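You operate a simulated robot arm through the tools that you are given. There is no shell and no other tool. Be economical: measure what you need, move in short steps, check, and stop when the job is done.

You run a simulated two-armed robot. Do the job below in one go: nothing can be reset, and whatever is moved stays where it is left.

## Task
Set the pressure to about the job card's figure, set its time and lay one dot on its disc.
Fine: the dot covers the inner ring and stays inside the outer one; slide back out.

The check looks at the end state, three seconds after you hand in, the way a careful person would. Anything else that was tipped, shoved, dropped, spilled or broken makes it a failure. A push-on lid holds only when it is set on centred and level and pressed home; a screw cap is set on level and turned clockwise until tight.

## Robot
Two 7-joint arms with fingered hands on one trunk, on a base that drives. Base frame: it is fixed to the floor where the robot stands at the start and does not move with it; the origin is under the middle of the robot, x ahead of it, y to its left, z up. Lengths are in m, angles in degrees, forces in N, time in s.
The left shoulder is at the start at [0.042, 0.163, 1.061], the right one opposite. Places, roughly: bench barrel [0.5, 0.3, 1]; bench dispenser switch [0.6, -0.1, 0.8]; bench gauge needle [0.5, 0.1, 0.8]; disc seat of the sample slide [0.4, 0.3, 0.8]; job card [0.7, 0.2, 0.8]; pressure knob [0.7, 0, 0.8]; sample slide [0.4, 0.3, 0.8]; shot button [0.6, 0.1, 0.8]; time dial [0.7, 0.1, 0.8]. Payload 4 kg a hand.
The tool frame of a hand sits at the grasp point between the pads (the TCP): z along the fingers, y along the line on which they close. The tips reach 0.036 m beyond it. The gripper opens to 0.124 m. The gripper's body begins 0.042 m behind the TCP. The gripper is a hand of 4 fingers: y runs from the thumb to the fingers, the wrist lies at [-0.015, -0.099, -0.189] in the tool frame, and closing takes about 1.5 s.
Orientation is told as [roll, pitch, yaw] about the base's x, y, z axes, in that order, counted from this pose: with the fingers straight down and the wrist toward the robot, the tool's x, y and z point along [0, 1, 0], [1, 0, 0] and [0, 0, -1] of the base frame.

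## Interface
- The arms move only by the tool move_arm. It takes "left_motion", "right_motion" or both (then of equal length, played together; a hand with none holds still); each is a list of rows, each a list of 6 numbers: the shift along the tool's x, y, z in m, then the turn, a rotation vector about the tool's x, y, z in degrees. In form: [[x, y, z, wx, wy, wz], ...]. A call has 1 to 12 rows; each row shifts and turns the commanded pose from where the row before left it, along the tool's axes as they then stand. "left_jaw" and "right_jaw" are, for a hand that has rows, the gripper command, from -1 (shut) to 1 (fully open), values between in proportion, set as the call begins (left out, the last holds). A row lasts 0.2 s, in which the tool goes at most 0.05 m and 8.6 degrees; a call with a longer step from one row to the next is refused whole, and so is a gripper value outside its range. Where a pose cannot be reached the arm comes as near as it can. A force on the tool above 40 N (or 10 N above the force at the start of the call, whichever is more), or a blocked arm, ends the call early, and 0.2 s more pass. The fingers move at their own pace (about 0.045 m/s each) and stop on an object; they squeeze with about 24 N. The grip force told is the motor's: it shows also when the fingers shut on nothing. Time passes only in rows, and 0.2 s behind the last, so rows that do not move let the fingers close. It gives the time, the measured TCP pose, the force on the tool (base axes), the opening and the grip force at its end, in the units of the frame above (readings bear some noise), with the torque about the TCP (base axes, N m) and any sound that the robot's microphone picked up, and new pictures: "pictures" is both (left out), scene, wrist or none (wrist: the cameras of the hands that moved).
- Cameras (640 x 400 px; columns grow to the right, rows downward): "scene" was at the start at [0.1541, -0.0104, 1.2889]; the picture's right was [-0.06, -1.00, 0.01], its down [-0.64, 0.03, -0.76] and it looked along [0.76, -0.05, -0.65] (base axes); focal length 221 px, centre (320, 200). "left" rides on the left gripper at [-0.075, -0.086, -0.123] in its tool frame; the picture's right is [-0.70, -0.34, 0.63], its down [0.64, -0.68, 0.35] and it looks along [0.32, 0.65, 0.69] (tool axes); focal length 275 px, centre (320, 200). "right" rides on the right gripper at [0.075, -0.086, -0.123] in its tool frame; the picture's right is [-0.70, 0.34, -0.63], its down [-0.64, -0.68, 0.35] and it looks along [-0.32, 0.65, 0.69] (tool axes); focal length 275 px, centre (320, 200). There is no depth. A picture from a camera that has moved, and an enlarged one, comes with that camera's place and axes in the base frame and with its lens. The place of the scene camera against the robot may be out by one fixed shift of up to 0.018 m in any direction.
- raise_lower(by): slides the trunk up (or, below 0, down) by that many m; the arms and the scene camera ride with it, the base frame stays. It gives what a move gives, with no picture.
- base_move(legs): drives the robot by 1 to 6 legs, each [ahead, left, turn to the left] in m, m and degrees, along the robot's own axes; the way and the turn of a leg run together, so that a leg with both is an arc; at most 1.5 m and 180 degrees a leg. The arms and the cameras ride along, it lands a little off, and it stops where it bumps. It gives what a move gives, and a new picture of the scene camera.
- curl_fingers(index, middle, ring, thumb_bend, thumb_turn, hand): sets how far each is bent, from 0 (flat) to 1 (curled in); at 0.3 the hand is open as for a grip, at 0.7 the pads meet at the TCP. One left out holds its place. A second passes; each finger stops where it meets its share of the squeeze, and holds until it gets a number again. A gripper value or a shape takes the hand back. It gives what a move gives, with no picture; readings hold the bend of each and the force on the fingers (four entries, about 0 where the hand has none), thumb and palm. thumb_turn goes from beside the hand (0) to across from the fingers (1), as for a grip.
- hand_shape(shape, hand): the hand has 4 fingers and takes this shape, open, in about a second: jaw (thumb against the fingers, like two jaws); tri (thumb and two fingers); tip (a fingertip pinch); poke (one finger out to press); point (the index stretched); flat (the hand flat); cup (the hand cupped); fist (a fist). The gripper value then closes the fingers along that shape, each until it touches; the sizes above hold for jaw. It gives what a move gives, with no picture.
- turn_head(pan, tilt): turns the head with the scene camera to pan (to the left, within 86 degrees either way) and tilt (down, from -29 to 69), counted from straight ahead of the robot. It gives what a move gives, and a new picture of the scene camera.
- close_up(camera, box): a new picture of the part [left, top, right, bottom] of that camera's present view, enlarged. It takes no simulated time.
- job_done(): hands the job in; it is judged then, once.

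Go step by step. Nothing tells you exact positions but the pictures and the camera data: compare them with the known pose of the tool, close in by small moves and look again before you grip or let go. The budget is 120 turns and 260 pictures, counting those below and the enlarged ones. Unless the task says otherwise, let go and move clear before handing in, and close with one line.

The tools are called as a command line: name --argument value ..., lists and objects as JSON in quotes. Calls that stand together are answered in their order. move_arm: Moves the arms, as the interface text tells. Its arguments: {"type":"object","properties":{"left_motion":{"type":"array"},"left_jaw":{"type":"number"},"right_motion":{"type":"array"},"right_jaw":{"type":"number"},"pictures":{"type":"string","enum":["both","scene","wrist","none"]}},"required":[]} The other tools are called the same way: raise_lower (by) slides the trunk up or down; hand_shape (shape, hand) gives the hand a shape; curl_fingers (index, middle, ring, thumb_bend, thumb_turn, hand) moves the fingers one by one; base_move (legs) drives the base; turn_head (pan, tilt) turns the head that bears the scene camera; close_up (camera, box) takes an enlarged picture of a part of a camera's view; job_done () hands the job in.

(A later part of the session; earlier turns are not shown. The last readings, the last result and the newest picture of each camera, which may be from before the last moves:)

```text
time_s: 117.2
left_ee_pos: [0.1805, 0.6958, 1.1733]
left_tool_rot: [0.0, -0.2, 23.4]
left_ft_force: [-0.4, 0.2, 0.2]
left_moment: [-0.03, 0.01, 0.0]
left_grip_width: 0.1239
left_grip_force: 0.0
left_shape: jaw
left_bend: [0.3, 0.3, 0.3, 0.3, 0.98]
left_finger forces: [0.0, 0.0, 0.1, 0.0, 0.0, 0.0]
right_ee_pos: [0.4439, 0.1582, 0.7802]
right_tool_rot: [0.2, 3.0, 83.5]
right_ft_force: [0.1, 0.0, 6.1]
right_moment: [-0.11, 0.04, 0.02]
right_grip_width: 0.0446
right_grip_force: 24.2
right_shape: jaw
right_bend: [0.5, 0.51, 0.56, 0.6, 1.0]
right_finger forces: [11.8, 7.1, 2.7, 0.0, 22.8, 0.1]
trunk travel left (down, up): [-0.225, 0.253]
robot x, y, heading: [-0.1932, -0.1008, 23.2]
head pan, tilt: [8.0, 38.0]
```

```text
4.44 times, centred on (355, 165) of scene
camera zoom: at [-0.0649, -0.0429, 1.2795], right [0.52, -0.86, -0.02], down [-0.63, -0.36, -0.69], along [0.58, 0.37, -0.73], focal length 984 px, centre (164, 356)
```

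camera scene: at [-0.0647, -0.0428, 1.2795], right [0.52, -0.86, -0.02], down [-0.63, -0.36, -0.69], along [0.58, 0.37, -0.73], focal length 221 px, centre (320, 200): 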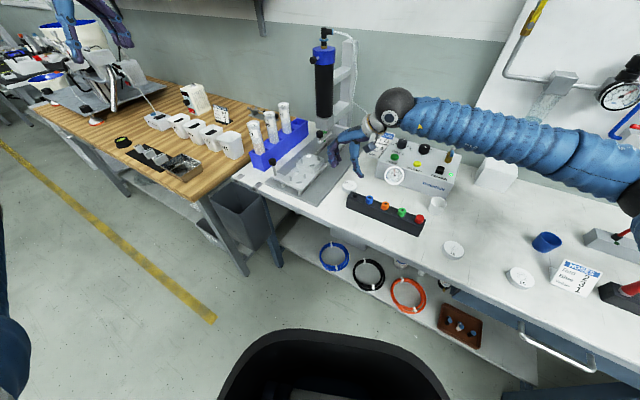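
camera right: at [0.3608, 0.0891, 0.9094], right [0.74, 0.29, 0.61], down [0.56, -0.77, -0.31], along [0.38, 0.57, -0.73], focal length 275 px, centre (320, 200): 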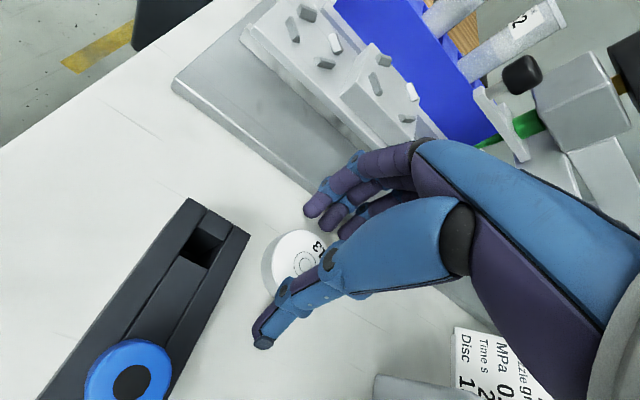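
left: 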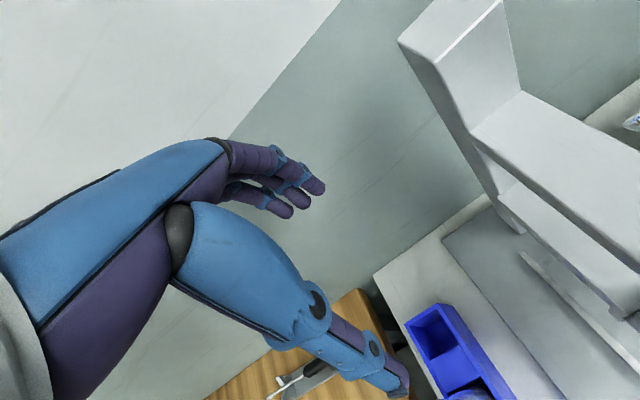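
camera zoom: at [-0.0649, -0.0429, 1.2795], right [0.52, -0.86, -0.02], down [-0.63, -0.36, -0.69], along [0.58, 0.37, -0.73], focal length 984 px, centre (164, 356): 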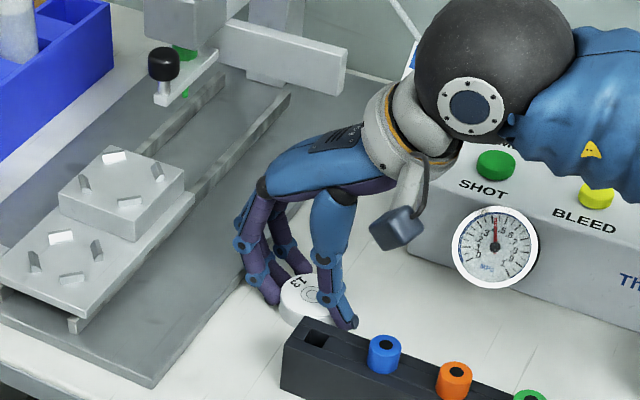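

A firm four-point grip now, disc centred. I lift slowly and check it's held.

move_arm --right_motion '[[0, -0.0005, -0.01, 0, 0, 0], [0, -0.001, -0.02, 0, 0, 0], [0, -0.001, -0.02, 0, 0, 0], [0, -0.001, -0.02, 0, 0, 0], [0, -0.001, -0.02, 0, 0, 0], [0, -0.0007, -0.013, 0, 0, 0], [0, 0, 0, 0, 0, 0]]' --pictures "wrist"

move_arm --right_motion '[[0.0018, 0.0106, -0.0006, 0, 0, 0], [0.0018, 0.0212, -0.0011, 0, 0, 0], [0.0018, 0.0212, -0.0011, 0, 0, 0], [0.0018, 0.0212, -0.0011, 0, 0, 0], [0, 0, 0, 0, 0, 0]]' --pictures "wrist"

```text
time_s: 118.8
left_ee_pos: [0.1812, 0.6959, 1.172]
left_tool_rot: [-0.1, -0.1, 23.4]
left_ft_force: [-0.1, 0.8, 0.1]
left_moment: [0.0, -0.02, 0.03]
left_grip_width: 0.1239
left_grip_force: 0.1
left_shape: jaw
left_bend: [0.3, 0.3, 0.3, 0.3, 0.98]
left_finger forces: [0.0, 0.0, 0.0, 0.0, 0.1, 0.0]
right_ee_pos: [0.4444, 0.158, 0.8844]
right_tool_rot: [0.3, 3.0, 83.5]
right_ft_force: [0.5, -0.9, -0.7]
right_moment: [0.02, 0.02, 0.01]
right_grip_width: 0.0444
right_grip_force: 24.2
right_shape: jaw
right_bend: [0.5, 0.51, 0.56, 0.6, 1.0]
right_finger forces: [11.9, 7.2, 2.5, 0.0, 20.2, 0.0]
trunk travel left (down, up): [-0.225, 0.253]
robot x, y, heading: [-0.1977, -0.1064, 23.4]
head pan, tilt: [8.0, 38.0]
camera right: at [0.3617, 0.0887, 1.0112], right [0.74, 0.29, 0.61], down [0.56, -0.77, -0.31], along [0.38, 0.57, -0.73], focal length 275 px, centre (320, 200)
```

right: 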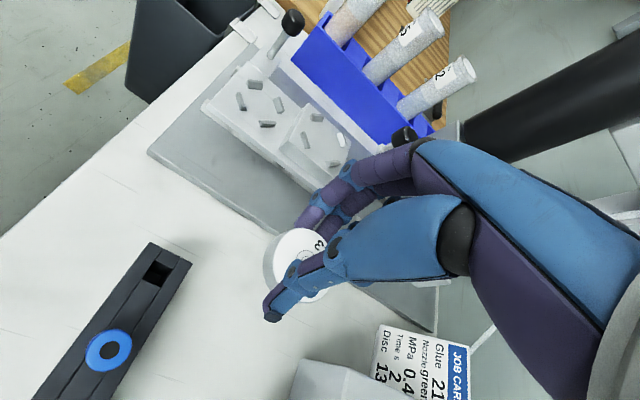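

```text
time_s: 120.0
left_ee_pos: [0.1811, 0.6954, 1.1727]
left_tool_rot: [0.1, 0.0, 23.4]
left_ft_force: [0.5, 0.2, -0.9]
left_moment: [0.02, 0.0, -0.01]
left_grip_width: 0.1239
left_grip_force: 0.1
left_shape: jaw
left_bend: [0.3, 0.3, 0.3, 0.3, 0.98]
left_finger forces: [0.0, 0.0, 0.0, 0.0, 0.0, 0.0]
right_ee_pos: [0.4441, 0.2322, 0.8839]
right_tool_rot: [0.3, 3.0, 83.4]
right_ft_force: [0.2, -1.1, -1.1]
right_moment: [0.01, 0.03, -0.03]
right_grip_width: 0.0447
right_grip_force: 23.4
right_shape: jaw
right_bend: [0.5, 0.51, 0.56, 0.6, 1.0]
right_finger forces: [11.9, 7.2, 2.5, 0.0, 20.3, 0.0]
trunk travel left (down, up): [-0.225, 0.253]
robot x, y, heading: [-0.1955, -0.1063, 23.2]
head pan, tilt: [8.0, 38.0]
camera right: at [0.3625, 0.1624, 1.0101], right [0.74, 0.29, 0.61], down [0.56, -0.77, -0.31], along [0.38, 0.57, -0.73], focal length 275 px, centre (320, 200)
```

right: 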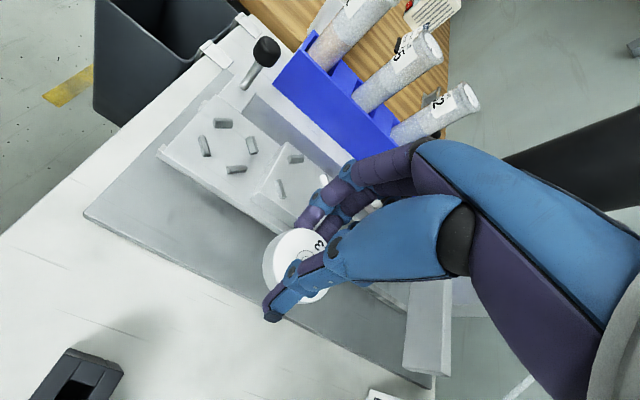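

Held firmly. I continue left, keeping clear of the lever knob.

move_arm --right_motion '[[0.0022, 0.019, -0.001, 0, 0, 0], [0.0022, 0.019, -0.001, 0, 0, 0], [0.0022, 0.019, -0.001, 0, 0, 0], [0.0022, 0.019, -0.001, 0, 0, 0], [0.0022, 0.019, -0.001, 0, 0, 0], [0, 0, 0, 0, 0, 0]]' --pictures "wrist"

close_up --camera "scene" --box '[270, 80, 370, 200]'

close_up --camera "right" --box '[200, 130, 400, 350]'

```text
time_s: 121.4
left_ee_pos: [0.1822, 0.6963, 1.1717]
left_tool_rot: [0.0, -0.1, 23.4]
left_ft_force: [-0.7, -0.6, 0.1]
left_moment: [0.02, -0.03, -0.01]
left_grip_width: 0.124
left_grip_force: 0.1
left_shape: jaw
left_bend: [0.3, 0.3, 0.3, 0.3, 0.98]
left_finger forces: [0.1, 0.0, 0.1, 0.0, 0.0, 0.1]
right_ee_pos: [0.4472, 0.327, 0.8841]
right_tool_rot: [0.3, 3.0, 83.4]
right_ft_force: [-0.3, -0.6, -0.1]
right_moment: [0.01, -0.03, 0.0]
right_grip_width: 0.0443
right_grip_force: 23.9
right_shape: jaw
right_bend: [0.5, 0.51, 0.57, 0.6, 1.0]
right_finger forces: [12.6, 7.8, 1.7, 0.1, 20.4, 0.1]
trunk travel left (down, up): [-0.225, 0.253]
robot x, y, heading: [-0.1963, -0.1025, 23.3]
head pan, tilt: [8.0, 38.0]
camera right: at [0.3637, 0.2577, 1.0107], right [0.74, 0.29, 0.61], down [0.56, -0.77, -0.31], along [0.38, 0.57, -0.73], focal length 275 px, centre (320, 200)
```

right: 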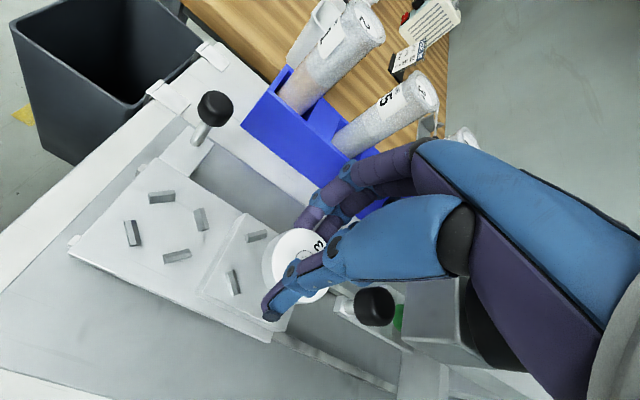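

```text
3.33 times, centred on (320, 140) of scene
camera zoom: at [-0.0647, -0.0433, 1.2795], right [0.52, -0.86, -0.02], down [-0.63, -0.36, -0.69], along [0.58, 0.37, -0.73], focal length 738 px, centre (320, 400)
```

zoom: 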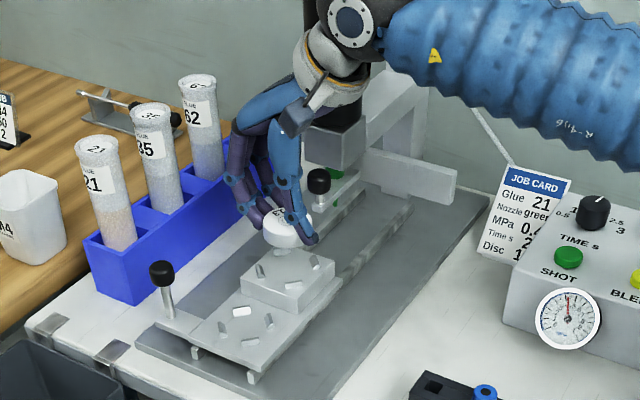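

```text
1.82 times, centred on (300, 240) of right
camera zoom: at [0.3637, 0.2577, 1.0107], right [0.74, 0.29, 0.61], down [0.56, -0.77, -0.31], along [0.38, 0.57, -0.73], focal length 500 px, centre (356, 127)
```

zoom: 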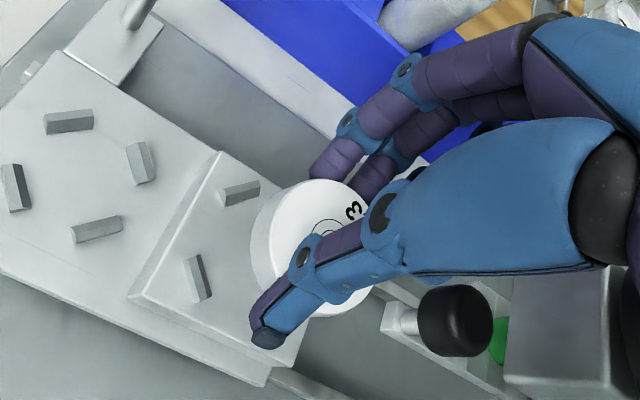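

Seat centre measures [0.4484, 0.3283]; the disc needs +4 mm in x. I shift and descend to 0.848.

move_arm --right_motion '[[-0.0036, 0.0014, 0, 0, 0, 0], [0, 0.0008, 0.015, 0, 0, 0], [0, 0.0007, 0.014, 0, 0, 0], [0, 0.0004, 0.007, 0, 0, 0], [0, 0, 0, 0, 0, 0]]' --pictures "wrist"

close_up --camera "scene" --box '[280, 120, 350, 190]'

close_up --camera "right" --box '[200, 130, 400, 350]'

```text
time_s: 122.6
left_ee_pos: [0.1817, 0.6961, 1.1712]
left_tool_rot: [0.0, -0.1, 23.5]
left_ft_force: [-0.6, 0.6, 0.0]
left_moment: [-0.01, 0.02, 0.0]
left_grip_width: 0.1237
left_grip_force: 0.0
left_shape: jaw
left_bend: [0.3, 0.3, 0.3, 0.3, 0.98]
left_finger forces: [0.1, 0.0, 0.1, 0.1, 0.0, 0.0]
right_ee_pos: [0.4498, 0.3303, 0.8472]
right_tool_rot: [0.3, 3.1, 83.4]
right_ft_force: [-0.2, 0.6, -0.8]
right_moment: [0.0, 0.01, 0.0]
right_grip_width: 0.0441
right_grip_force: 24.0
right_shape: jaw
right_bend: [0.5, 0.51, 0.57, 0.6, 1.0]
right_finger forces: [12.3, 7.8, 1.8, 0.1, 20.5, 0.1]
trunk travel left (down, up): [-0.225, 0.253]
robot x, y, heading: [-0.1942, -0.1018, 23.4]
head pan, tilt: [8.0, 38.0]
camera right: at [0.3666, 0.2602, 0.9749], right [0.74, 0.29, 0.61], down [0.56, -0.77, -0.31], along [0.38, 0.57, -0.73], focal length 275 px, centre (320, 200)
```

right: 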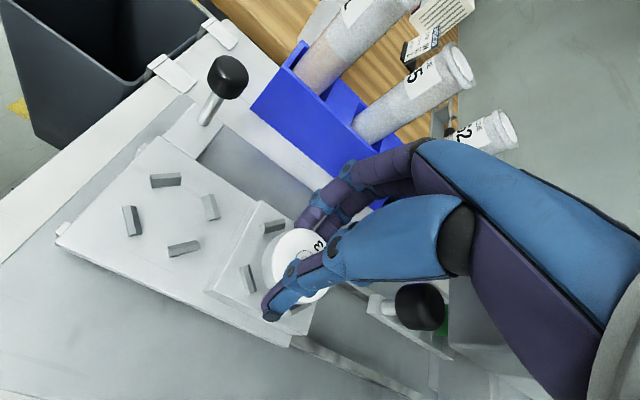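

```text
5.71 times, centred on (315, 155) of scene
camera zoom: at [-0.0647, -0.0427, 1.2795], right [0.52, -0.86, -0.02], down [-0.63, -0.36, -0.69], along [0.58, 0.37, -0.73], focal length 1265 px, centre (349, 457)
```

zoom: 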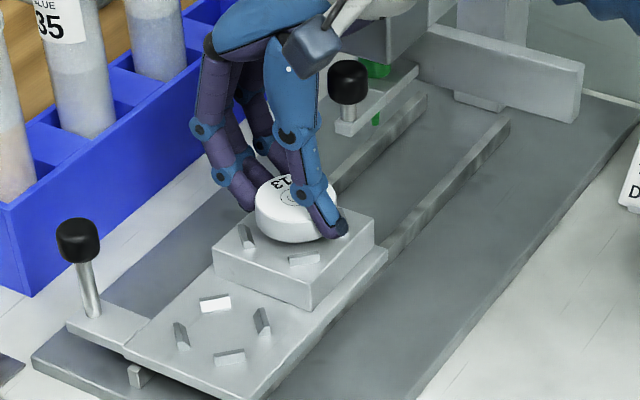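

```text
1.82 times, centred on (300, 240) of right
camera zoom: at [0.3666, 0.2602, 0.9749], right [0.74, 0.29, 0.61], down [0.56, -0.77, -0.31], along [0.38, 0.57, -0.73], focal length 500 px, centre (356, 127)
```

zoom: 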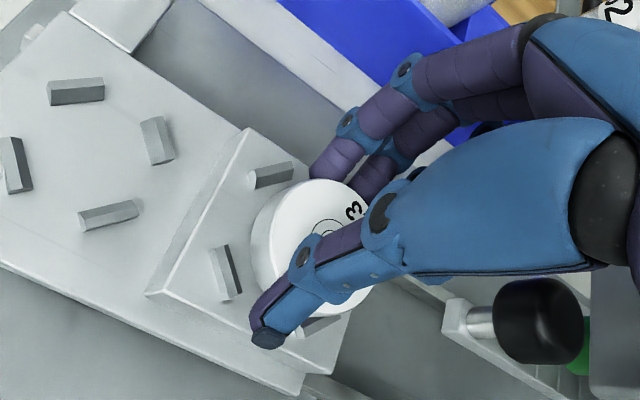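

The disc is within 3 mm of the seat; I shift 2.5 mm right and descend until first contact.

move_arm --right_motion '[[-0.0003, -0.0025, 0, 0, 0, 0], [0, 0.0002, 0.004, 0, 0, 0], [0, 0, 0, 0, 0, 0]]' --pictures "none"

move_arm --right_motion '[[0, 0.0001, 0.003, 0, 0, 0], [0, 0, 0, 0, 0, 0]]' --pictures "none"

close_up --camera "right" --box '[200, 130, 400, 350]'

close_up --camera "scene" --box '[290, 130, 340, 180]'

```text
time_s: 123.4
left_ee_pos: [0.1801, 0.6974, 1.1726]
left_tool_rot: [-0.1, -0.2, 23.4]
left_ft_force: [-0.8, -0.4, 0.3]
left_moment: [-0.03, 0.0, 0.03]
left_grip_width: 0.1235
left_grip_force: 0.0
left_shape: jaw
left_bend: [0.3, 0.3, 0.3, 0.3, 0.98]
left_finger forces: [0.0, 0.0, 0.0, 0.1, 0.0, 0.0]
right_ee_pos: [0.4485, 0.3271, 0.8433]
right_tool_rot: [0.1, 3.0, 83.4]
right_ft_force: [-1.9, 2.7, 2.6]
right_moment: [-0.04, 0.01, -0.01]
right_grip_width: 0.0444
right_grip_force: 24.2
right_shape: jaw
right_bend: [0.5, 0.51, 0.57, 0.6, 1.0]
right_finger forces: [13.0, 8.3, 2.1, 0.0, 21.4, 0.1]
trunk travel left (down, up): [-0.225, 0.253]
robot x, y, heading: [-0.1971, -0.1018, 23.3]
head pan, tilt: [8.0, 38.0]
```

```text
time_s: 124.0
left_ee_pos: [0.1804, 0.6961, 1.1723]
left_tool_rot: [0.0, -0.2, 23.5]
left_ft_force: [0.4, 0.8, 0.5]
left_moment: [-0.01, -0.02, -0.02]
left_grip_width: 0.1237
left_grip_force: 0.1
left_shape: jaw
left_bend: [0.3, 0.3, 0.3, 0.3, 0.98]
left_finger forces: [0.1, 0.1, 0.1, 0.1, 0.0, 0.1]
right_ee_pos: [0.449, 0.3277, 0.8408]
right_tool_rot: [0.2, 3.0, 83.4]
right_ft_force: [-4.2, 4.3, 7.8]
right_moment: [-0.04, 0.04, -0.01]
right_grip_width: 0.0438
right_grip_force: 24.1
right_shape: jaw
right_bend: [0.5, 0.51, 0.56, 0.6, 0.99]
right_finger forces: [13.6, 8.6, 2.5, 0.1, 23.5, 0.0]
trunk travel left (down, up): [-0.225, 0.253]
robot x, y, heading: [-0.1959, -0.1018, 23.4]
head pan, tilt: [8.0, 38.0]
```

```text
1.82 times, centred on (300, 240) of right
camera zoom: at [0.3665, 0.2577, 0.9688], right [0.74, 0.29, 0.61], down [0.56, -0.77, -0.31], along [0.38, 0.57, -0.73], focal length 500 px, centre (356, 127)
```

zoom: 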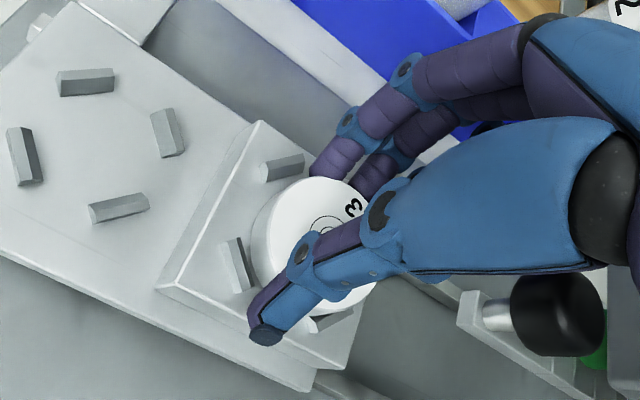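

```text
8.00 times, centred on (315, 155) of scene
camera zoom: at [-0.0655, -0.0427, 1.2796], right [0.52, -0.86, -0.02], down [-0.63, -0.36, -0.69], along [0.58, 0.37, -0.73], focal length 1771 px, centre (360, 560)
```

zoom: 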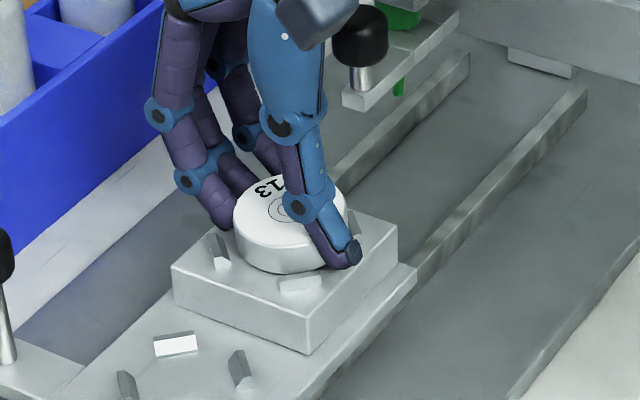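

The disc touches the chamfer of the right-rear pin. I shift 1.5 mm away from it and go down further.

move_arm --right_motion '[[0.0017, 0.0013, 0, 0, 0, 0], [0, 0.0001, 0.002, 0, 0, 0], [0, 0, 0, 0, 0, 0]]' --pictures "none"

move_arm --right_motion '[[0, 0.0001, 0.002, 0, 0, 0], [0, 0, 0, 0, 0, 0]]' --pictures "none"

close_up --camera "right" --box '[220, 150, 380, 330]'

close_up --camera "scene" --box '[290, 130, 340, 180]'

```text
time_s: 124.8
left_ee_pos: [0.1809, 0.696, 1.172]
left_tool_rot: [0.0, -0.2, 23.4]
left_ft_force: [1.1, -0.3, -0.6]
left_moment: [0.0, 0.03, 0.01]
left_grip_width: 0.1234
left_grip_force: 0.1
left_shape: jaw
left_bend: [0.3, 0.3, 0.3, 0.3, 0.98]
left_finger forces: [0.0, 0.1, 0.1, 0.0, 0.1, 0.1]
right_ee_pos: [0.4483, 0.3293, 0.8396]
right_tool_rot: [0.2, 3.0, 83.4]
right_ft_force: [-2.2, 1.4, 9.8]
right_moment: [-0.06, 0.0, 0.03]
right_grip_width: 0.0439
right_grip_force: 24.1
right_shape: jaw
right_bend: [0.5, 0.51, 0.57, 0.6, 0.99]
right_finger forces: [12.6, 10.3, 2.4, 0.0, 24.1, 0.0]
trunk travel left (down, up): [-0.225, 0.253]
robot x, y, heading: [-0.1982, -0.105, 23.3]
head pan, tilt: [8.0, 38.0]
```

```text
time_s: 125.4
left_ee_pos: [0.1808, 0.6957, 1.1742]
left_tool_rot: [0.0, -0.2, 23.4]
left_ft_force: [-0.5, -0.8, 0.8]
left_moment: [0.01, 0.0, -0.02]
left_grip_width: 0.1234
left_grip_force: 0.0
left_shape: jaw
left_bend: [0.3, 0.3, 0.3, 0.3, 0.98]
left_finger forces: [0.0, 0.0, 0.1, 0.0, 0.1, 0.0]
right_ee_pos: [0.4467, 0.3285, 0.8388]
right_tool_rot: [0.2, 3.0, 83.4]
right_ft_force: [-2.5, 3.7, 19.7]
right_moment: [0.0, 0.05, -0.02]
right_grip_width: 0.0442
right_grip_force: 24.4
right_shape: jaw
right_bend: [0.5, 0.51, 0.56, 0.6, 0.99]
right_finger forces: [14.6, 11.2, 2.9, 0.1, 27.5, 0.0]
trunk travel left (down, up): [-0.225, 0.253]
robot x, y, heading: [-0.1967, -0.1043, 23.3]
head pan, tilt: [8.0, 38.0]
```

```text
2.22 times, centred on (300, 240) of right
camera zoom: at [0.3648, 0.2591, 0.9665], right [0.74, 0.29, 0.61], down [0.56, -0.77, -0.31], along [0.38, 0.57, -0.72], focal length 612 px, centre (364, 111)
```

zoom: 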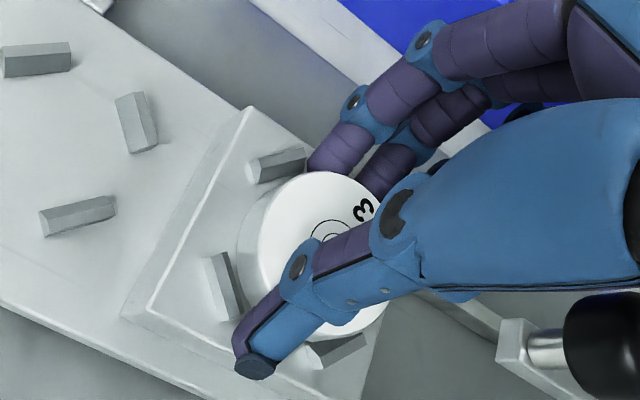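

```text
8.00 times, centred on (315, 155) of scene
camera zoom: at [-0.066, -0.0432, 1.2799], right [0.52, -0.86, -0.02], down [-0.63, -0.36, -0.69], along [0.58, 0.37, -0.73], focal length 1771 px, centre (360, 560)
```

zoom: 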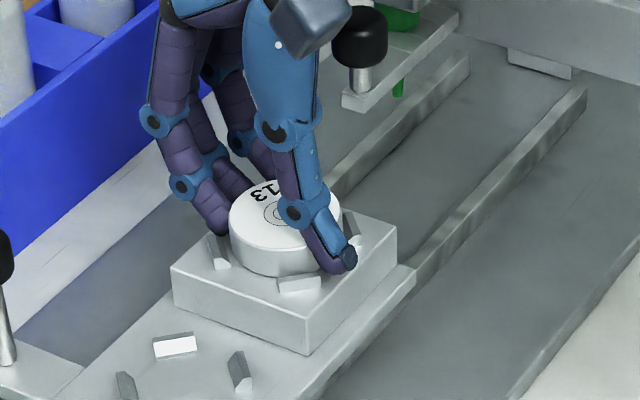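

Load is mostly vertical now and the disc sits between the pins. I release slowly.

move_arm --right_motion '[[0, 0, -0.001, 0, 0, 0], [0, 0, 0, 0, 0, 0], [0, 0, 0, 0, 0, 0], [0, 0, 0, 0, 0, 0], [0, 0, 0, 0, 0, 0]]' --right_jaw 0.15 --pictures "none"

close_up --camera "right" --box '[220, 150, 380, 330]'

close_up --camera "scene" --box '[290, 130, 340, 180]'

```text
time_s: 126.6
left_ee_pos: [0.1815, 0.696, 1.1712]
left_tool_rot: [0.0, -0.1, 23.4]
left_ft_force: [-0.3, 0.0, 0.9]
left_moment: [0.03, 0.01, 0.01]
left_grip_width: 0.1238
left_grip_force: 0.1
left_shape: jaw
left_bend: [0.3, 0.3, 0.3, 0.3, 0.98]
left_finger forces: [0.0, 0.0, 0.0, 0.0, 0.0, 0.0]
right_ee_pos: [0.4469, 0.329, 0.8368]
right_tool_rot: [0.3, 3.1, 83.4]
right_ft_force: [0.1, 0.3, 1.0]
right_moment: [-0.02, 0.02, 0.02]
right_grip_width: 0.0709
right_grip_force: 0.1
right_shape: jaw
right_bend: [0.39, 0.43, 0.41, 0.54, 0.99]
right_finger forces: [0.0, 0.1, 0.1, 0.1, 0.1, 0.1]
trunk travel left (down, up): [-0.225, 0.253]
robot x, y, heading: [-0.1964, -0.1045, 23.3]
head pan, tilt: [8.0, 38.0]
```

```text
2.22 times, centred on (300, 240) of right
camera zoom: at [0.3656, 0.2595, 0.9648], right [0.74, 0.29, 0.61], down [0.56, -0.77, -0.31], along [0.38, 0.57, -0.73], focal length 612 px, centre (364, 111)
```

zoom: 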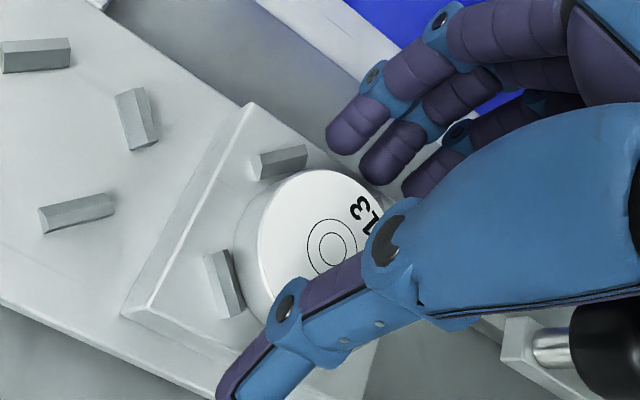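

```text
8.00 times, centred on (315, 155) of scene
camera zoom: at [-0.0646, -0.0427, 1.2794], right [0.52, -0.86, -0.02], down [-0.63, -0.36, -0.69], along [0.58, 0.37, -0.73], focal length 1771 px, centre (360, 560)
```

zoom: 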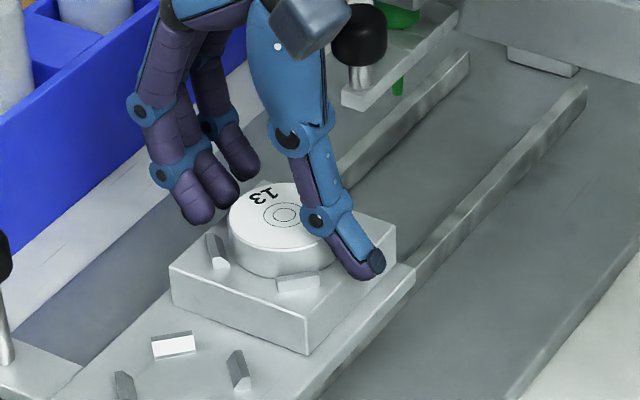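

The disc is in the seat. I raise the hand straight up, back off, and look.

move_arm --right_motion '[[0, -0.001, -0.02, 0, 0, 0], [0, -0.002, -0.04, 0, 0, 0], [0, -0.002, -0.045, 0, 0, 0], [0.006, -0.045, 0.002, 0, 0, 0], [0.006, -0.045, 0.002, 0, 0, 0], [0.006, -0.045, 0.002, 0, 0, 0], [0, 0, 0, 0, 0, 0]]' --pictures "none"

close_up --camera "right" --box '[160, 60, 400, 260]'

close_up --camera "scene" --box '[280, 110, 350, 180]'

```text
time_s: 128.2
left_ee_pos: [0.1818, 0.6969, 1.1711]
left_tool_rot: [0.1, 0.0, 23.4]
left_ft_force: [-0.7, 0.9, 0.0]
left_moment: [-0.01, -0.01, 0.01]
left_grip_width: 0.124
left_grip_force: 0.0
left_shape: jaw
left_bend: [0.3, 0.3, 0.3, 0.3, 0.98]
left_finger forces: [0.1, 0.0, 0.1, 0.0, 0.0, 0.1]
right_ee_pos: [0.4132, 0.198, 0.9458]
right_tool_rot: [0.2, 3.1, 83.4]
right_ft_force: [0.7, -0.7, 0.3]
right_moment: [0.01, 0.01, -0.01]
right_grip_width: 0.0712
right_grip_force: 0.0
right_shape: jaw
right_bend: [0.39, 0.43, 0.41, 0.54, 0.99]
right_finger forces: [0.0, 0.0, 0.0, 0.0, 0.0, 0.0]
trunk travel left (down, up): [-0.225, 0.253]
robot x, y, heading: [-0.1944, -0.1057, 23.2]
head pan, tilt: [8.0, 38.0]
```

```text
2.00 times, centred on (280, 160) of right
camera zoom: at [0.3306, 0.1288, 1.0726], right [0.74, 0.29, 0.61], down [0.56, -0.77, -0.31], along [0.38, 0.57, -0.73], focal length 551 px, centre (400, 280)
```

zoom: 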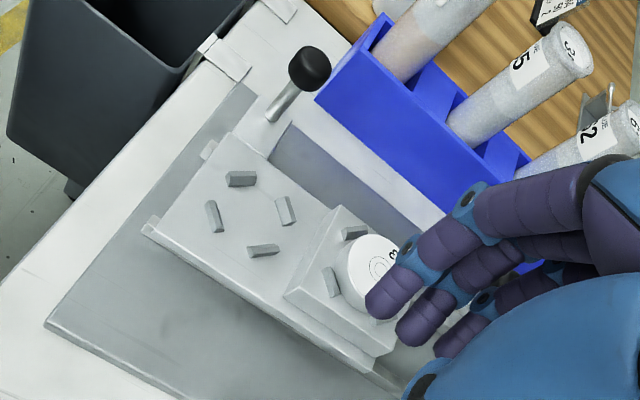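

```text
5.71 times, centred on (315, 145) of scene
camera zoom: at [-0.0647, -0.0417, 1.2794], right [0.52, -0.86, -0.02], down [-0.63, -0.37, -0.68], along [0.58, 0.37, -0.73], focal length 1265 px, centre (349, 514)
```

zoom: 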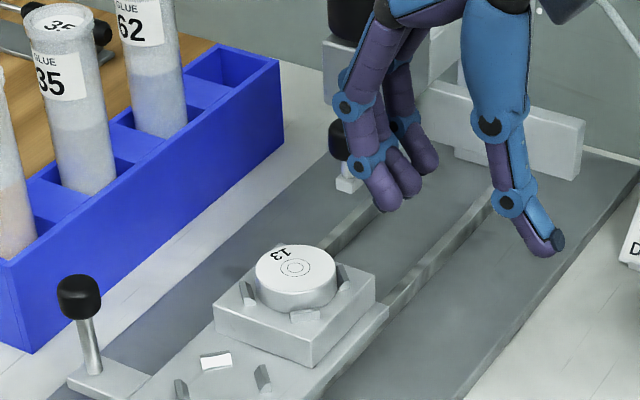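

Disc 13 sits well in the raised seat. Next I bring the left hand to the slide's handle knob, which I place at about [0.346, 0.405, 0.836].

hand_shape --hand "left" --shape "tip"

move_arm --left_motion '[[-0.0371, 0.0039, 0.0222, 0, 0, 0], [-0.0371, 0.0039, 0.0222, 0, 0, 0], [-0.0371, 0.0039, 0.0222, 0, 0, 0], [-0.0371, 0.0039, 0.0222, 0, 0, 0], [-0.0371, 0.0039, 0.0222, 0, 0, 0], [-0.0371, 0.0039, 0.0222, 0, 0, 0], [-0.0371, 0.0039, 0.0222, 0, 0, 0], [-0.0371, 0.0039, 0.0222, 0, 0, 0], [-0.0371, 0.0039, 0.0222, 0, 0, 0], [0, 0, 0, 0, 0, 0]]' --left_jaw 0.0 --pictures "both"

close_up --camera "scene" --box '[230, 90, 350, 200]'

```text
time_s: 129.1
left_ee_pos: [0.1806, 0.6959, 1.1711]
left_tool_rot: [0.0, -0.1, 23.3]
left_ft_force: [-0.2, -0.3, -0.5]
left_moment: [0.0, -0.01, 0.0]
left_grip_width: 0.1236
left_grip_force: 0.1
left_shape: tip
left_bend: [0.31, 0.98, 0.99, 0.3, 0.98]
left_finger forces: [0.0, 0.0, 0.0, 0.1, 0.0, 0.0]
right_ee_pos: [0.4137, 0.1988, 0.9456]
right_tool_rot: [0.3, 3.0, 83.4]
right_ft_force: [0.4, 0.4, 0.2]
right_moment: [0.0, 0.0, -0.02]
right_grip_width: 0.0714
right_grip_force: 0.0
right_shape: jaw
right_bend: [0.39, 0.43, 0.41, 0.54, 0.99]
right_finger forces: [0.0, 0.0, 0.1, 0.2, 0.0, 0.0]
trunk travel left (down, up): [-0.225, 0.253]
robot x, y, heading: [-0.194, -0.1063, 23.6]
head pan, tilt: [8.0, 38.0]
```

```text
time_s: 131.3
left_ee_pos: [0.3452, 0.4022, 0.9715]
left_tool_rot: [0.0, -0.2, 23.5]
left_ft_force: [0.1, 0.1, 0.8]
left_moment: [-0.02, 0.02, 0.0]
left_grip_width: 0.0631
left_grip_force: 0.0
left_shape: tip
left_bend: [0.42, 0.98, 0.99, 0.55, 0.99]
left_finger forces: [0.0, 0.0, 0.0, 0.1, 0.0, 0.1]
right_ee_pos: [0.4132, 0.1997, 0.9476]
right_tool_rot: [0.2, 3.0, 83.5]
right_ft_force: [0.3, -0.1, -0.3]
right_moment: [0.02, 0.01, -0.02]
right_grip_width: 0.0711
right_grip_force: 0.2
right_shape: jaw
right_bend: [0.39, 0.43, 0.41, 0.54, 0.99]
right_finger forces: [0.0, 0.0, 0.0, 0.0, 0.0, 0.0]
trunk travel left (down, up): [-0.225, 0.253]
robot x, y, heading: [-0.1954, -0.1044, 23.2]
head pan, tilt: [8.0, 38.0]
camera scene: at [-0.0652, -0.0428, 1.2796], right [0.52, -0.86, -0.02], down [-0.63, -0.36, -0.69], along [0.58, 0.37, -0.73], focal length 221 px, centre (320, 200)
camera left: at [0.2962, 0.2982, 1.0942], right [-0.03, -0.77, -0.63], down [-0.88, 0.32, -0.35], along [0.47, 0.55, -0.69], focal length 275 px, centre (320, 200)
```

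scene: 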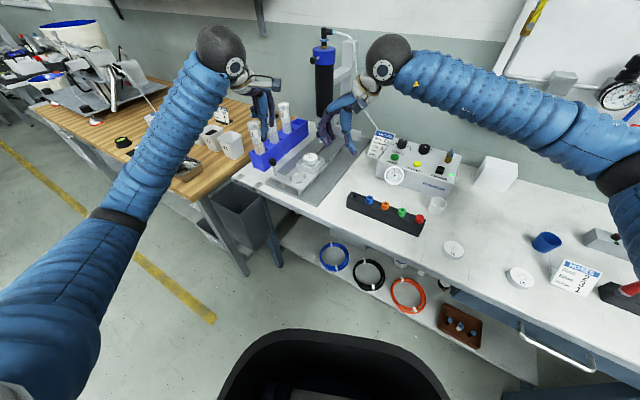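
left: 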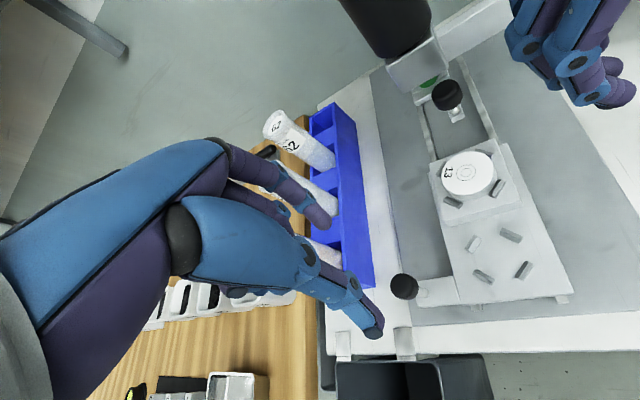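

```text
3.64 times, centred on (290, 145) of scene
camera zoom: at [-0.0652, -0.0428, 1.2796], right [0.52, -0.86, -0.02], down [-0.63, -0.36, -0.69], along [0.58, 0.37, -0.73], focal length 805 px, centre (429, 400)
```

zoom: 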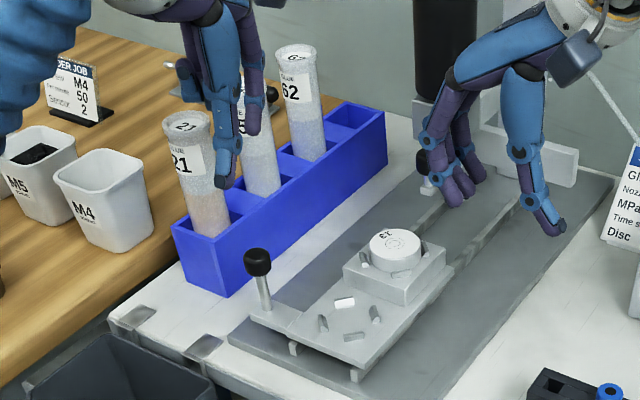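

The left hand is right above the handle knob ([0.343, 0.405]). I descend to z 0.858 and grip it.

move_arm --left_motion '[[0.002, 0.0005, 0.03, 0, 0, 0], [0, 0, 0.03, 0, 0, 0], [0, 0, 0.03, 0, 0, 0], [0, 0, 0.014, 0, 0, 0], [0, 0, 0, 0, 0, 0]]' --pictures "wrist"

close_up --camera "scene" --box '[250, 120, 330, 200]'

```text
time_s: 132.5
left_ee_pos: [0.3456, 0.4026, 0.8716]
left_tool_rot: [0.0, -0.1, 23.3]
left_ft_force: [0.3, 0.8, -0.5]
left_moment: [0.0, -0.01, -0.01]
left_grip_width: 0.063
left_grip_force: 0.0
left_shape: tip
left_bend: [0.42, 0.98, 0.99, 0.55, 0.99]
left_finger forces: [0.1, 0.0, 0.0, 0.0, 0.0, 0.0]
right_ee_pos: [0.4128, 0.1979, 0.9462]
right_tool_rot: [0.3, 3.1, 83.4]
right_ft_force: [0.7, -0.2, -0.1]
right_moment: [0.0, -0.01, 0.0]
right_grip_width: 0.0712
right_grip_force: 0.0
right_shape: jaw
right_bend: [0.39, 0.43, 0.41, 0.54, 0.99]
right_finger forces: [0.0, 0.1, 0.0, 0.0, 0.0, 0.1]
trunk travel left (down, up): [-0.225, 0.253]
robot x, y, heading: [-0.1962, -0.1053, 23.0]
head pan, tilt: [8.0, 38.0]
camera left: at [0.296, 0.3001, 0.9928], right [-0.03, -0.77, -0.63], down [-0.88, 0.32, -0.35], along [0.47, 0.55, -0.69], focal length 275 px, centre (320, 200)
```

left: 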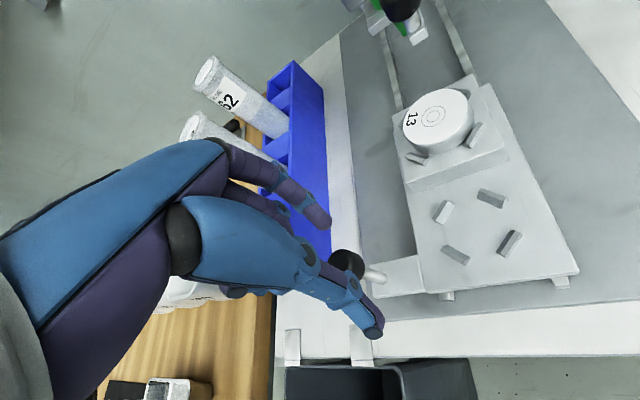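

```text
5.00 times, centred on (290, 160) of scene
camera zoom: at [-0.0647, -0.0429, 1.2795], right [0.52, -0.86, -0.02], down [-0.63, -0.36, -0.69], along [0.58, 0.37, -0.73], focal length 1107 px, centre (470, 400)
```

zoom: 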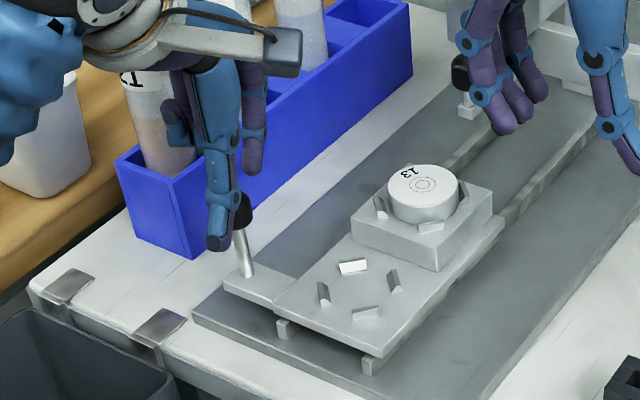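

Aligned with the knob. Down 12 mm and close.

move_arm --left_motion '[[0, 0, 0.012, 0, 0, 0], [0, 0, 0, 0, 0, 0]]' --pictures "none"

move_arm --left_motion '[[0, 0, 0, 0, 0, 0], [0, 0, 0, 0, 0, 0], [0, 0, 0, 0, 0, 0], [0, 0, 0, 0, 0, 0], [0, 0, 0, 0, 0, 0]]' --left_jaw -0.7 --pictures "wrist"

close_up --camera "scene" --box '[250, 120, 330, 200]'

```text
time_s: 133.1
left_ee_pos: [0.3465, 0.4039, 0.8568]
left_tool_rot: [0.0, 0.0, 23.4]
left_ft_force: [-0.3, 0.2, 0.2]
left_moment: [0.01, 0.03, 0.03]
left_grip_width: 0.063
left_grip_force: 0.0
left_shape: tip
left_bend: [0.42, 0.98, 0.99, 0.55, 0.99]
left_finger forces: [0.0, 0.1, 0.1, 0.0, 0.0, 0.0]
right_ee_pos: [0.4135, 0.1977, 0.9458]
right_tool_rot: [0.2, 3.0, 83.4]
right_ft_force: [-0.5, -0.1, 0.8]
right_moment: [0.0, -0.01, 0.02]
right_grip_width: 0.0713
right_grip_force: 0.1
right_shape: jaw
right_bend: [0.39, 0.43, 0.41, 0.54, 0.99]
right_finger forces: [0.1, 0.0, 0.1, 0.1, 0.1, 0.0]
trunk travel left (down, up): [-0.225, 0.253]
robot x, y, heading: [-0.1949, -0.1027, 23.1]
head pan, tilt: [8.0, 38.0]
```

```text
time_s: 134.3
left_ee_pos: [0.3476, 0.4036, 0.8571]
left_tool_rot: [0.0, -0.1, 23.3]
left_ft_force: [-2.6, -7.3, -1.1]
left_moment: [-0.08, -0.13, -0.05]
left_grip_width: 0.0245
left_grip_force: 23.4
left_shape: tip
left_bend: [0.61, 1.0, 1.0, 0.63, 1.0]
left_finger forces: [20.0, 0.0, 0.1, 0.0, 23.5, 0.0]
right_ee_pos: [0.4135, 0.1982, 0.9457]
right_tool_rot: [0.2, 3.0, 83.4]
right_ft_force: [0.4, 0.2, 0.0]
right_moment: [-0.01, -0.01, 0.02]
right_grip_width: 0.0709
right_grip_force: 0.1
right_shape: jaw
right_bend: [0.39, 0.43, 0.41, 0.54, 0.99]
right_finger forces: [0.1, 0.0, 0.0, 0.1, 0.1, 0.1]
trunk travel left (down, up): [-0.225, 0.253]
robot x, y, heading: [-0.1951, -0.1062, 23.4]
head pan, tilt: [8.0, 38.0]
camera left: at [0.2976, 0.3003, 0.9794], right [-0.03, -0.77, -0.63], down [-0.88, 0.32, -0.35], along [0.47, 0.55, -0.69], focal length 275 px, centre (320, 200)
```

left: 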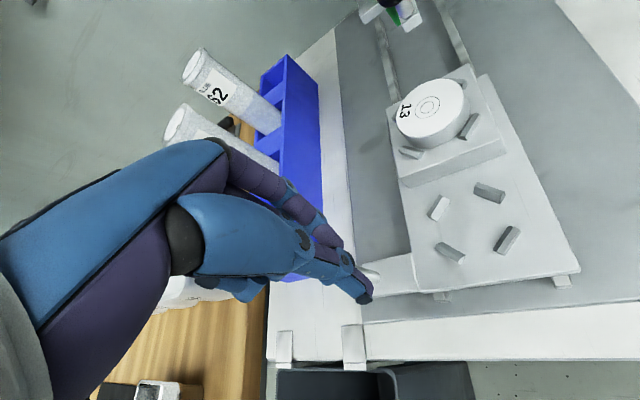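

```text
5.00 times, centred on (290, 160) of scene
camera zoom: at [-0.0648, -0.0434, 1.2795], right [0.52, -0.86, -0.02], down [-0.63, -0.36, -0.69], along [0.58, 0.37, -0.73], focal length 1107 px, centre (470, 400)
```

zoom: 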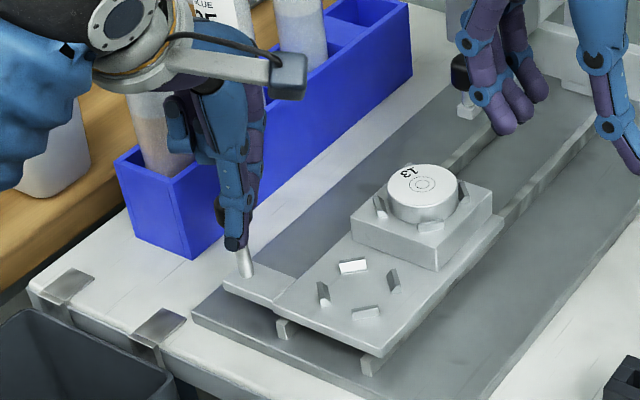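

The handle is gripped. Before sliding, I move the right hand away toward the SHOT button and make it a closed fingertip.

move_arm --right_motion '[[-0.0184, -0.0351, -0.009, 0, 0, 0], [-0.0184, -0.0351, -0.009, 0, 0, 0], [-0.0184, -0.0351, -0.009, 0, 0, 0], [-0.0184, -0.0351, -0.009, -3, 0, 0], [0, 0, 0, 0, 0, 8.4], [0, 0, 0, 0, 0, 8.4], [0, 0, 0, 0, 0, 8.4], [0, 0, 0, 0, 0, 8.4], [0, 0, 0, 0, 0, 8.4], [0, 0, 0, 0, 0, 8.4], [0, 0, 0, 0, 0, 8.4], [0, 0, 0, 0, 0, 0]]' --pictures "none"

hand_shape --hand "right" --shape "tip"

move_arm --right_motion '[[0, 0, 0, 0, 0, 0], [0, 0, 0, 0, 0, 0], [0, 0, 0, 0, 0, 0], [0, 0, 0, 0, 0, 0], [0, 0, 0, 0, 0, 0], [0, 0, 0, 0, 0, 0], [0, 0, 0, 0, 0, 0]]' --right_jaw -1 --pictures "both"

```text
time_s: 136.9
left_ee_pos: [0.348, 0.4038, 0.8571]
left_tool_rot: [0.0, -0.1, 23.4]
left_ft_force: [-0.9, -10.3, -0.6]
left_moment: [-0.13, -0.2, -0.05]
left_grip_width: 0.0242
left_grip_force: 23.9
left_shape: tip
left_bend: [0.62, 1.0, 1.0, 0.63, 0.99]
left_finger forces: [20.2, 0.0, 0.0, 0.0, 22.2, 0.1]
right_ee_pos: [0.4573, 0.0867, 0.9799]
right_tool_rot: [-2.4, 1.8, 24.4]
right_ft_force: [0.5, -0.6, 0.9]
right_moment: [0.02, -0.02, 0.0]
right_grip_width: 0.0711
right_grip_force: 0.1
right_shape: jaw
right_bend: [0.39, 0.43, 0.41, 0.54, 0.99]
right_finger forces: [0.1, 0.1, 0.0, 0.1, 0.0, 0.0]
right hand out of reach, approached as far as the arm can: row 4
trunk travel left (down, up): [-0.225, 0.253]
robot x, y, heading: [-0.1968, -0.1021, 23.3]
head pan, tilt: [8.0, 38.0]
```

```text
time_s: 137.8
left_ee_pos: [0.3454, 0.4038, 0.8572]
left_tool_rot: [0.0, -0.2, 23.5]
left_ft_force: [-0.8, -10.6, -0.4]
left_moment: [-0.12, -0.15, -0.01]
left_grip_width: 0.0247
left_grip_force: 23.8
left_shape: tip
left_bend: [0.62, 1.0, 1.0, 0.63, 0.99]
left_finger forces: [20.1, 0.0, 0.0, 0.0, 22.0, 0.0]
right_ee_pos: [0.4562, 0.0858, 0.9804]
right_tool_rot: [-2.4, 1.8, 24.4]
right_ft_force: [0.0, -0.2, 0.2]
right_moment: [0.03, -0.01, -0.01]
right_grip_width: 0.1236
right_grip_force: 0.0
right_shape: tip
right_bend: [0.31, 0.98, 0.99, 0.3, 0.98]
right_finger forces: [0.0, 0.0, 0.0, 0.0, 0.1, 0.0]
trunk travel left (down, up): [-0.225, 0.253]
robot x, y, heading: [-0.1972, -0.1087, 23.4]
head pan, tilt: [8.0, 38.0]
```

```text
time_s: 139.4
left_ee_pos: [0.3469, 0.4046, 0.8572]
left_tool_rot: [0.1, -0.1, 23.3]
left_ft_force: [-0.4, -11.2, -0.3]
left_moment: [-0.09, -0.2, -0.07]
left_grip_width: 0.0243
left_grip_force: 23.6
left_shape: tip
left_bend: [0.62, 1.0, 1.0, 0.63, 0.99]
left_finger forces: [20.0, 0.1, 0.1, 0.0, 21.9, 0.1]
right_ee_pos: [0.4557, 0.0853, 0.9806]
right_tool_rot: [-2.5, 1.8, 24.5]
right_ft_force: [-0.4, -0.2, 1.0]
right_moment: [0.01, 0.0, -0.01]
right_grip_width: 0.0
right_grip_force: 0.1
right_shape: tip
right_bend: [0.7, 0.98, 0.99, 0.7, 1.0]
right_finger forces: [0.0, 0.0, 0.1, 0.0, 0.0, 0.0]
trunk travel left (down, up): [-0.225, 0.253]
robot x, y, heading: [-0.1973, -0.1074, 23.1]
head pan, tilt: [8.0, 38.0]
camera scene: at [-0.0647, -0.0436, 1.2795], right [0.52, -0.86, -0.02], down [-0.63, -0.36, -0.69], along [0.58, 0.37, -0.73], focal length 221 px, centre (320, 200)
camera right: at [0.3489, 0.1251, 1.1018], right [0.6, -0.46, 0.65], down [-0.35, -0.89, -0.3], along [0.71, -0.05, -0.7], focal length 275 px, centre (320, 200)
```

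scene: 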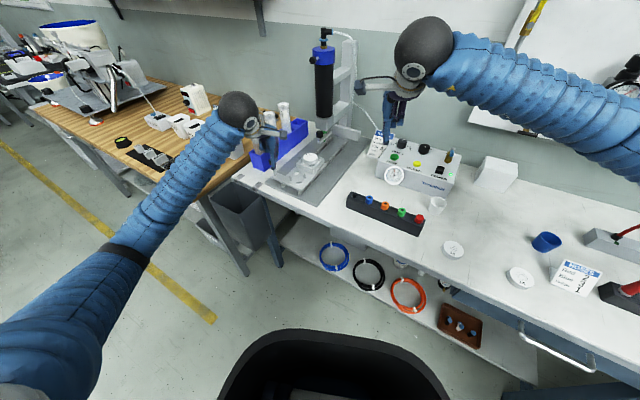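
right: 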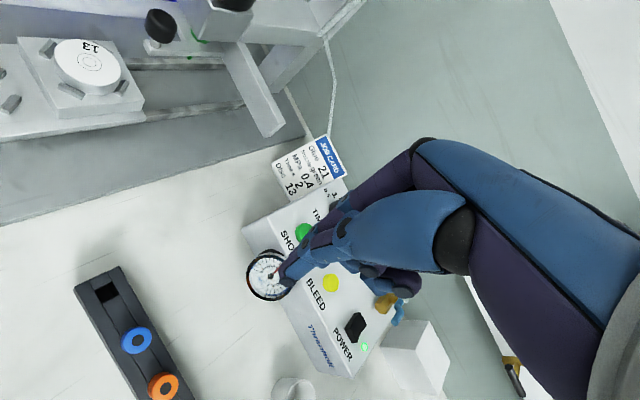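

Good views. I now push the slide in 6 cm with the left hand and watch the force.

move_arm --left_motion '[[-0.0014, -0.0006, 0, 0, 0, 0], [-0.004, 0.0092, 0, 0, 0, 0], [-0.004, 0.0092, 0, 0, 0, 0], [-0.004, 0.0092, 0, 0, 0, 0], [-0.004, 0.0092, 0, 0, 0, 0], [-0.004, 0.0092, 0, 0, 0, 0], [-0.004, 0.0092, 0, 0, 0, 0], [0, 0, 0, 0, 0, 0]]' --pictures "none"

close_up --camera "scene" --box '[260, 100, 360, 200]'

close_up --camera "right" --box '[40, 0, 280, 150]'

```text
time_s: 141.2
left_ee_pos: [0.4049, 0.4026, 0.8578]
left_tool_rot: [-0.1, -0.1, 23.4]
left_ft_force: [-0.9, -4.3, -4.0]
left_moment: [0.01, -0.16, -0.03]
left_grip_width: 0.0228
left_grip_force: 24.1
left_shape: tip
left_bend: [0.62, 1.0, 1.0, 0.64, 0.99]
left_finger forces: [18.7, 0.0, 0.1, 0.0, 19.1, 0.0]
right_ee_pos: [0.4564, 0.0865, 0.9797]
right_tool_rot: [-2.3, 1.8, 24.6]
right_ft_force: [-0.5, -0.7, -0.6]
right_moment: [0.01, -0.01, -0.01]
right_grip_width: 0.0
right_grip_force: 23.6
right_shape: tip
right_bend: [0.7, 1.0, 1.0, 0.7, 1.0]
right_finger forces: [0.0, 0.1, 0.1, 0.0, 0.0, 0.1]
trunk travel left (down, up): [-0.225, 0.253]
robot x, y, heading: [-0.1944, -0.1037, 23.5]
head pan, tilt: [8.0, 38.0]
```

```text
4.00 times, centred on (310, 150) of scene
camera zoom: at [-0.0645, -0.0431, 1.2795], right [0.52, -0.86, -0.02], down [-0.63, -0.36, -0.69], along [0.58, 0.37, -0.73], focal length 886 px, centre (360, 400)
```

zoom: 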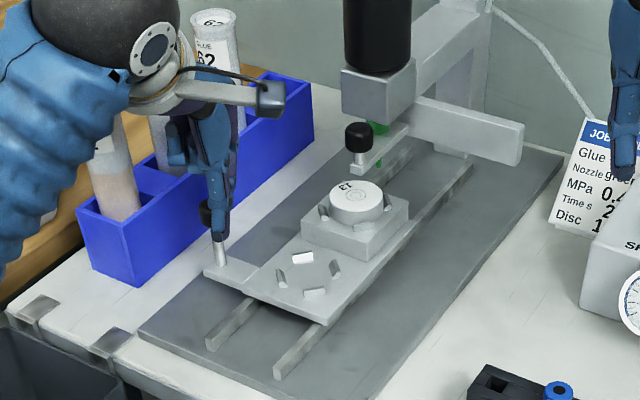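

```text
2.67 times, centred on (160, 75) of right
camera zoom: at [0.349, 0.1256, 1.1016], right [0.6, -0.46, 0.65], down [-0.35, -0.89, -0.3], along [0.71, -0.05, -0.7], focal length 734 px, centre (747, 533)
```

zoom: 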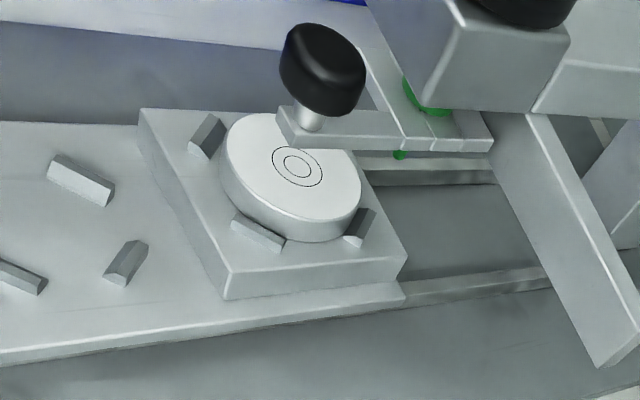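

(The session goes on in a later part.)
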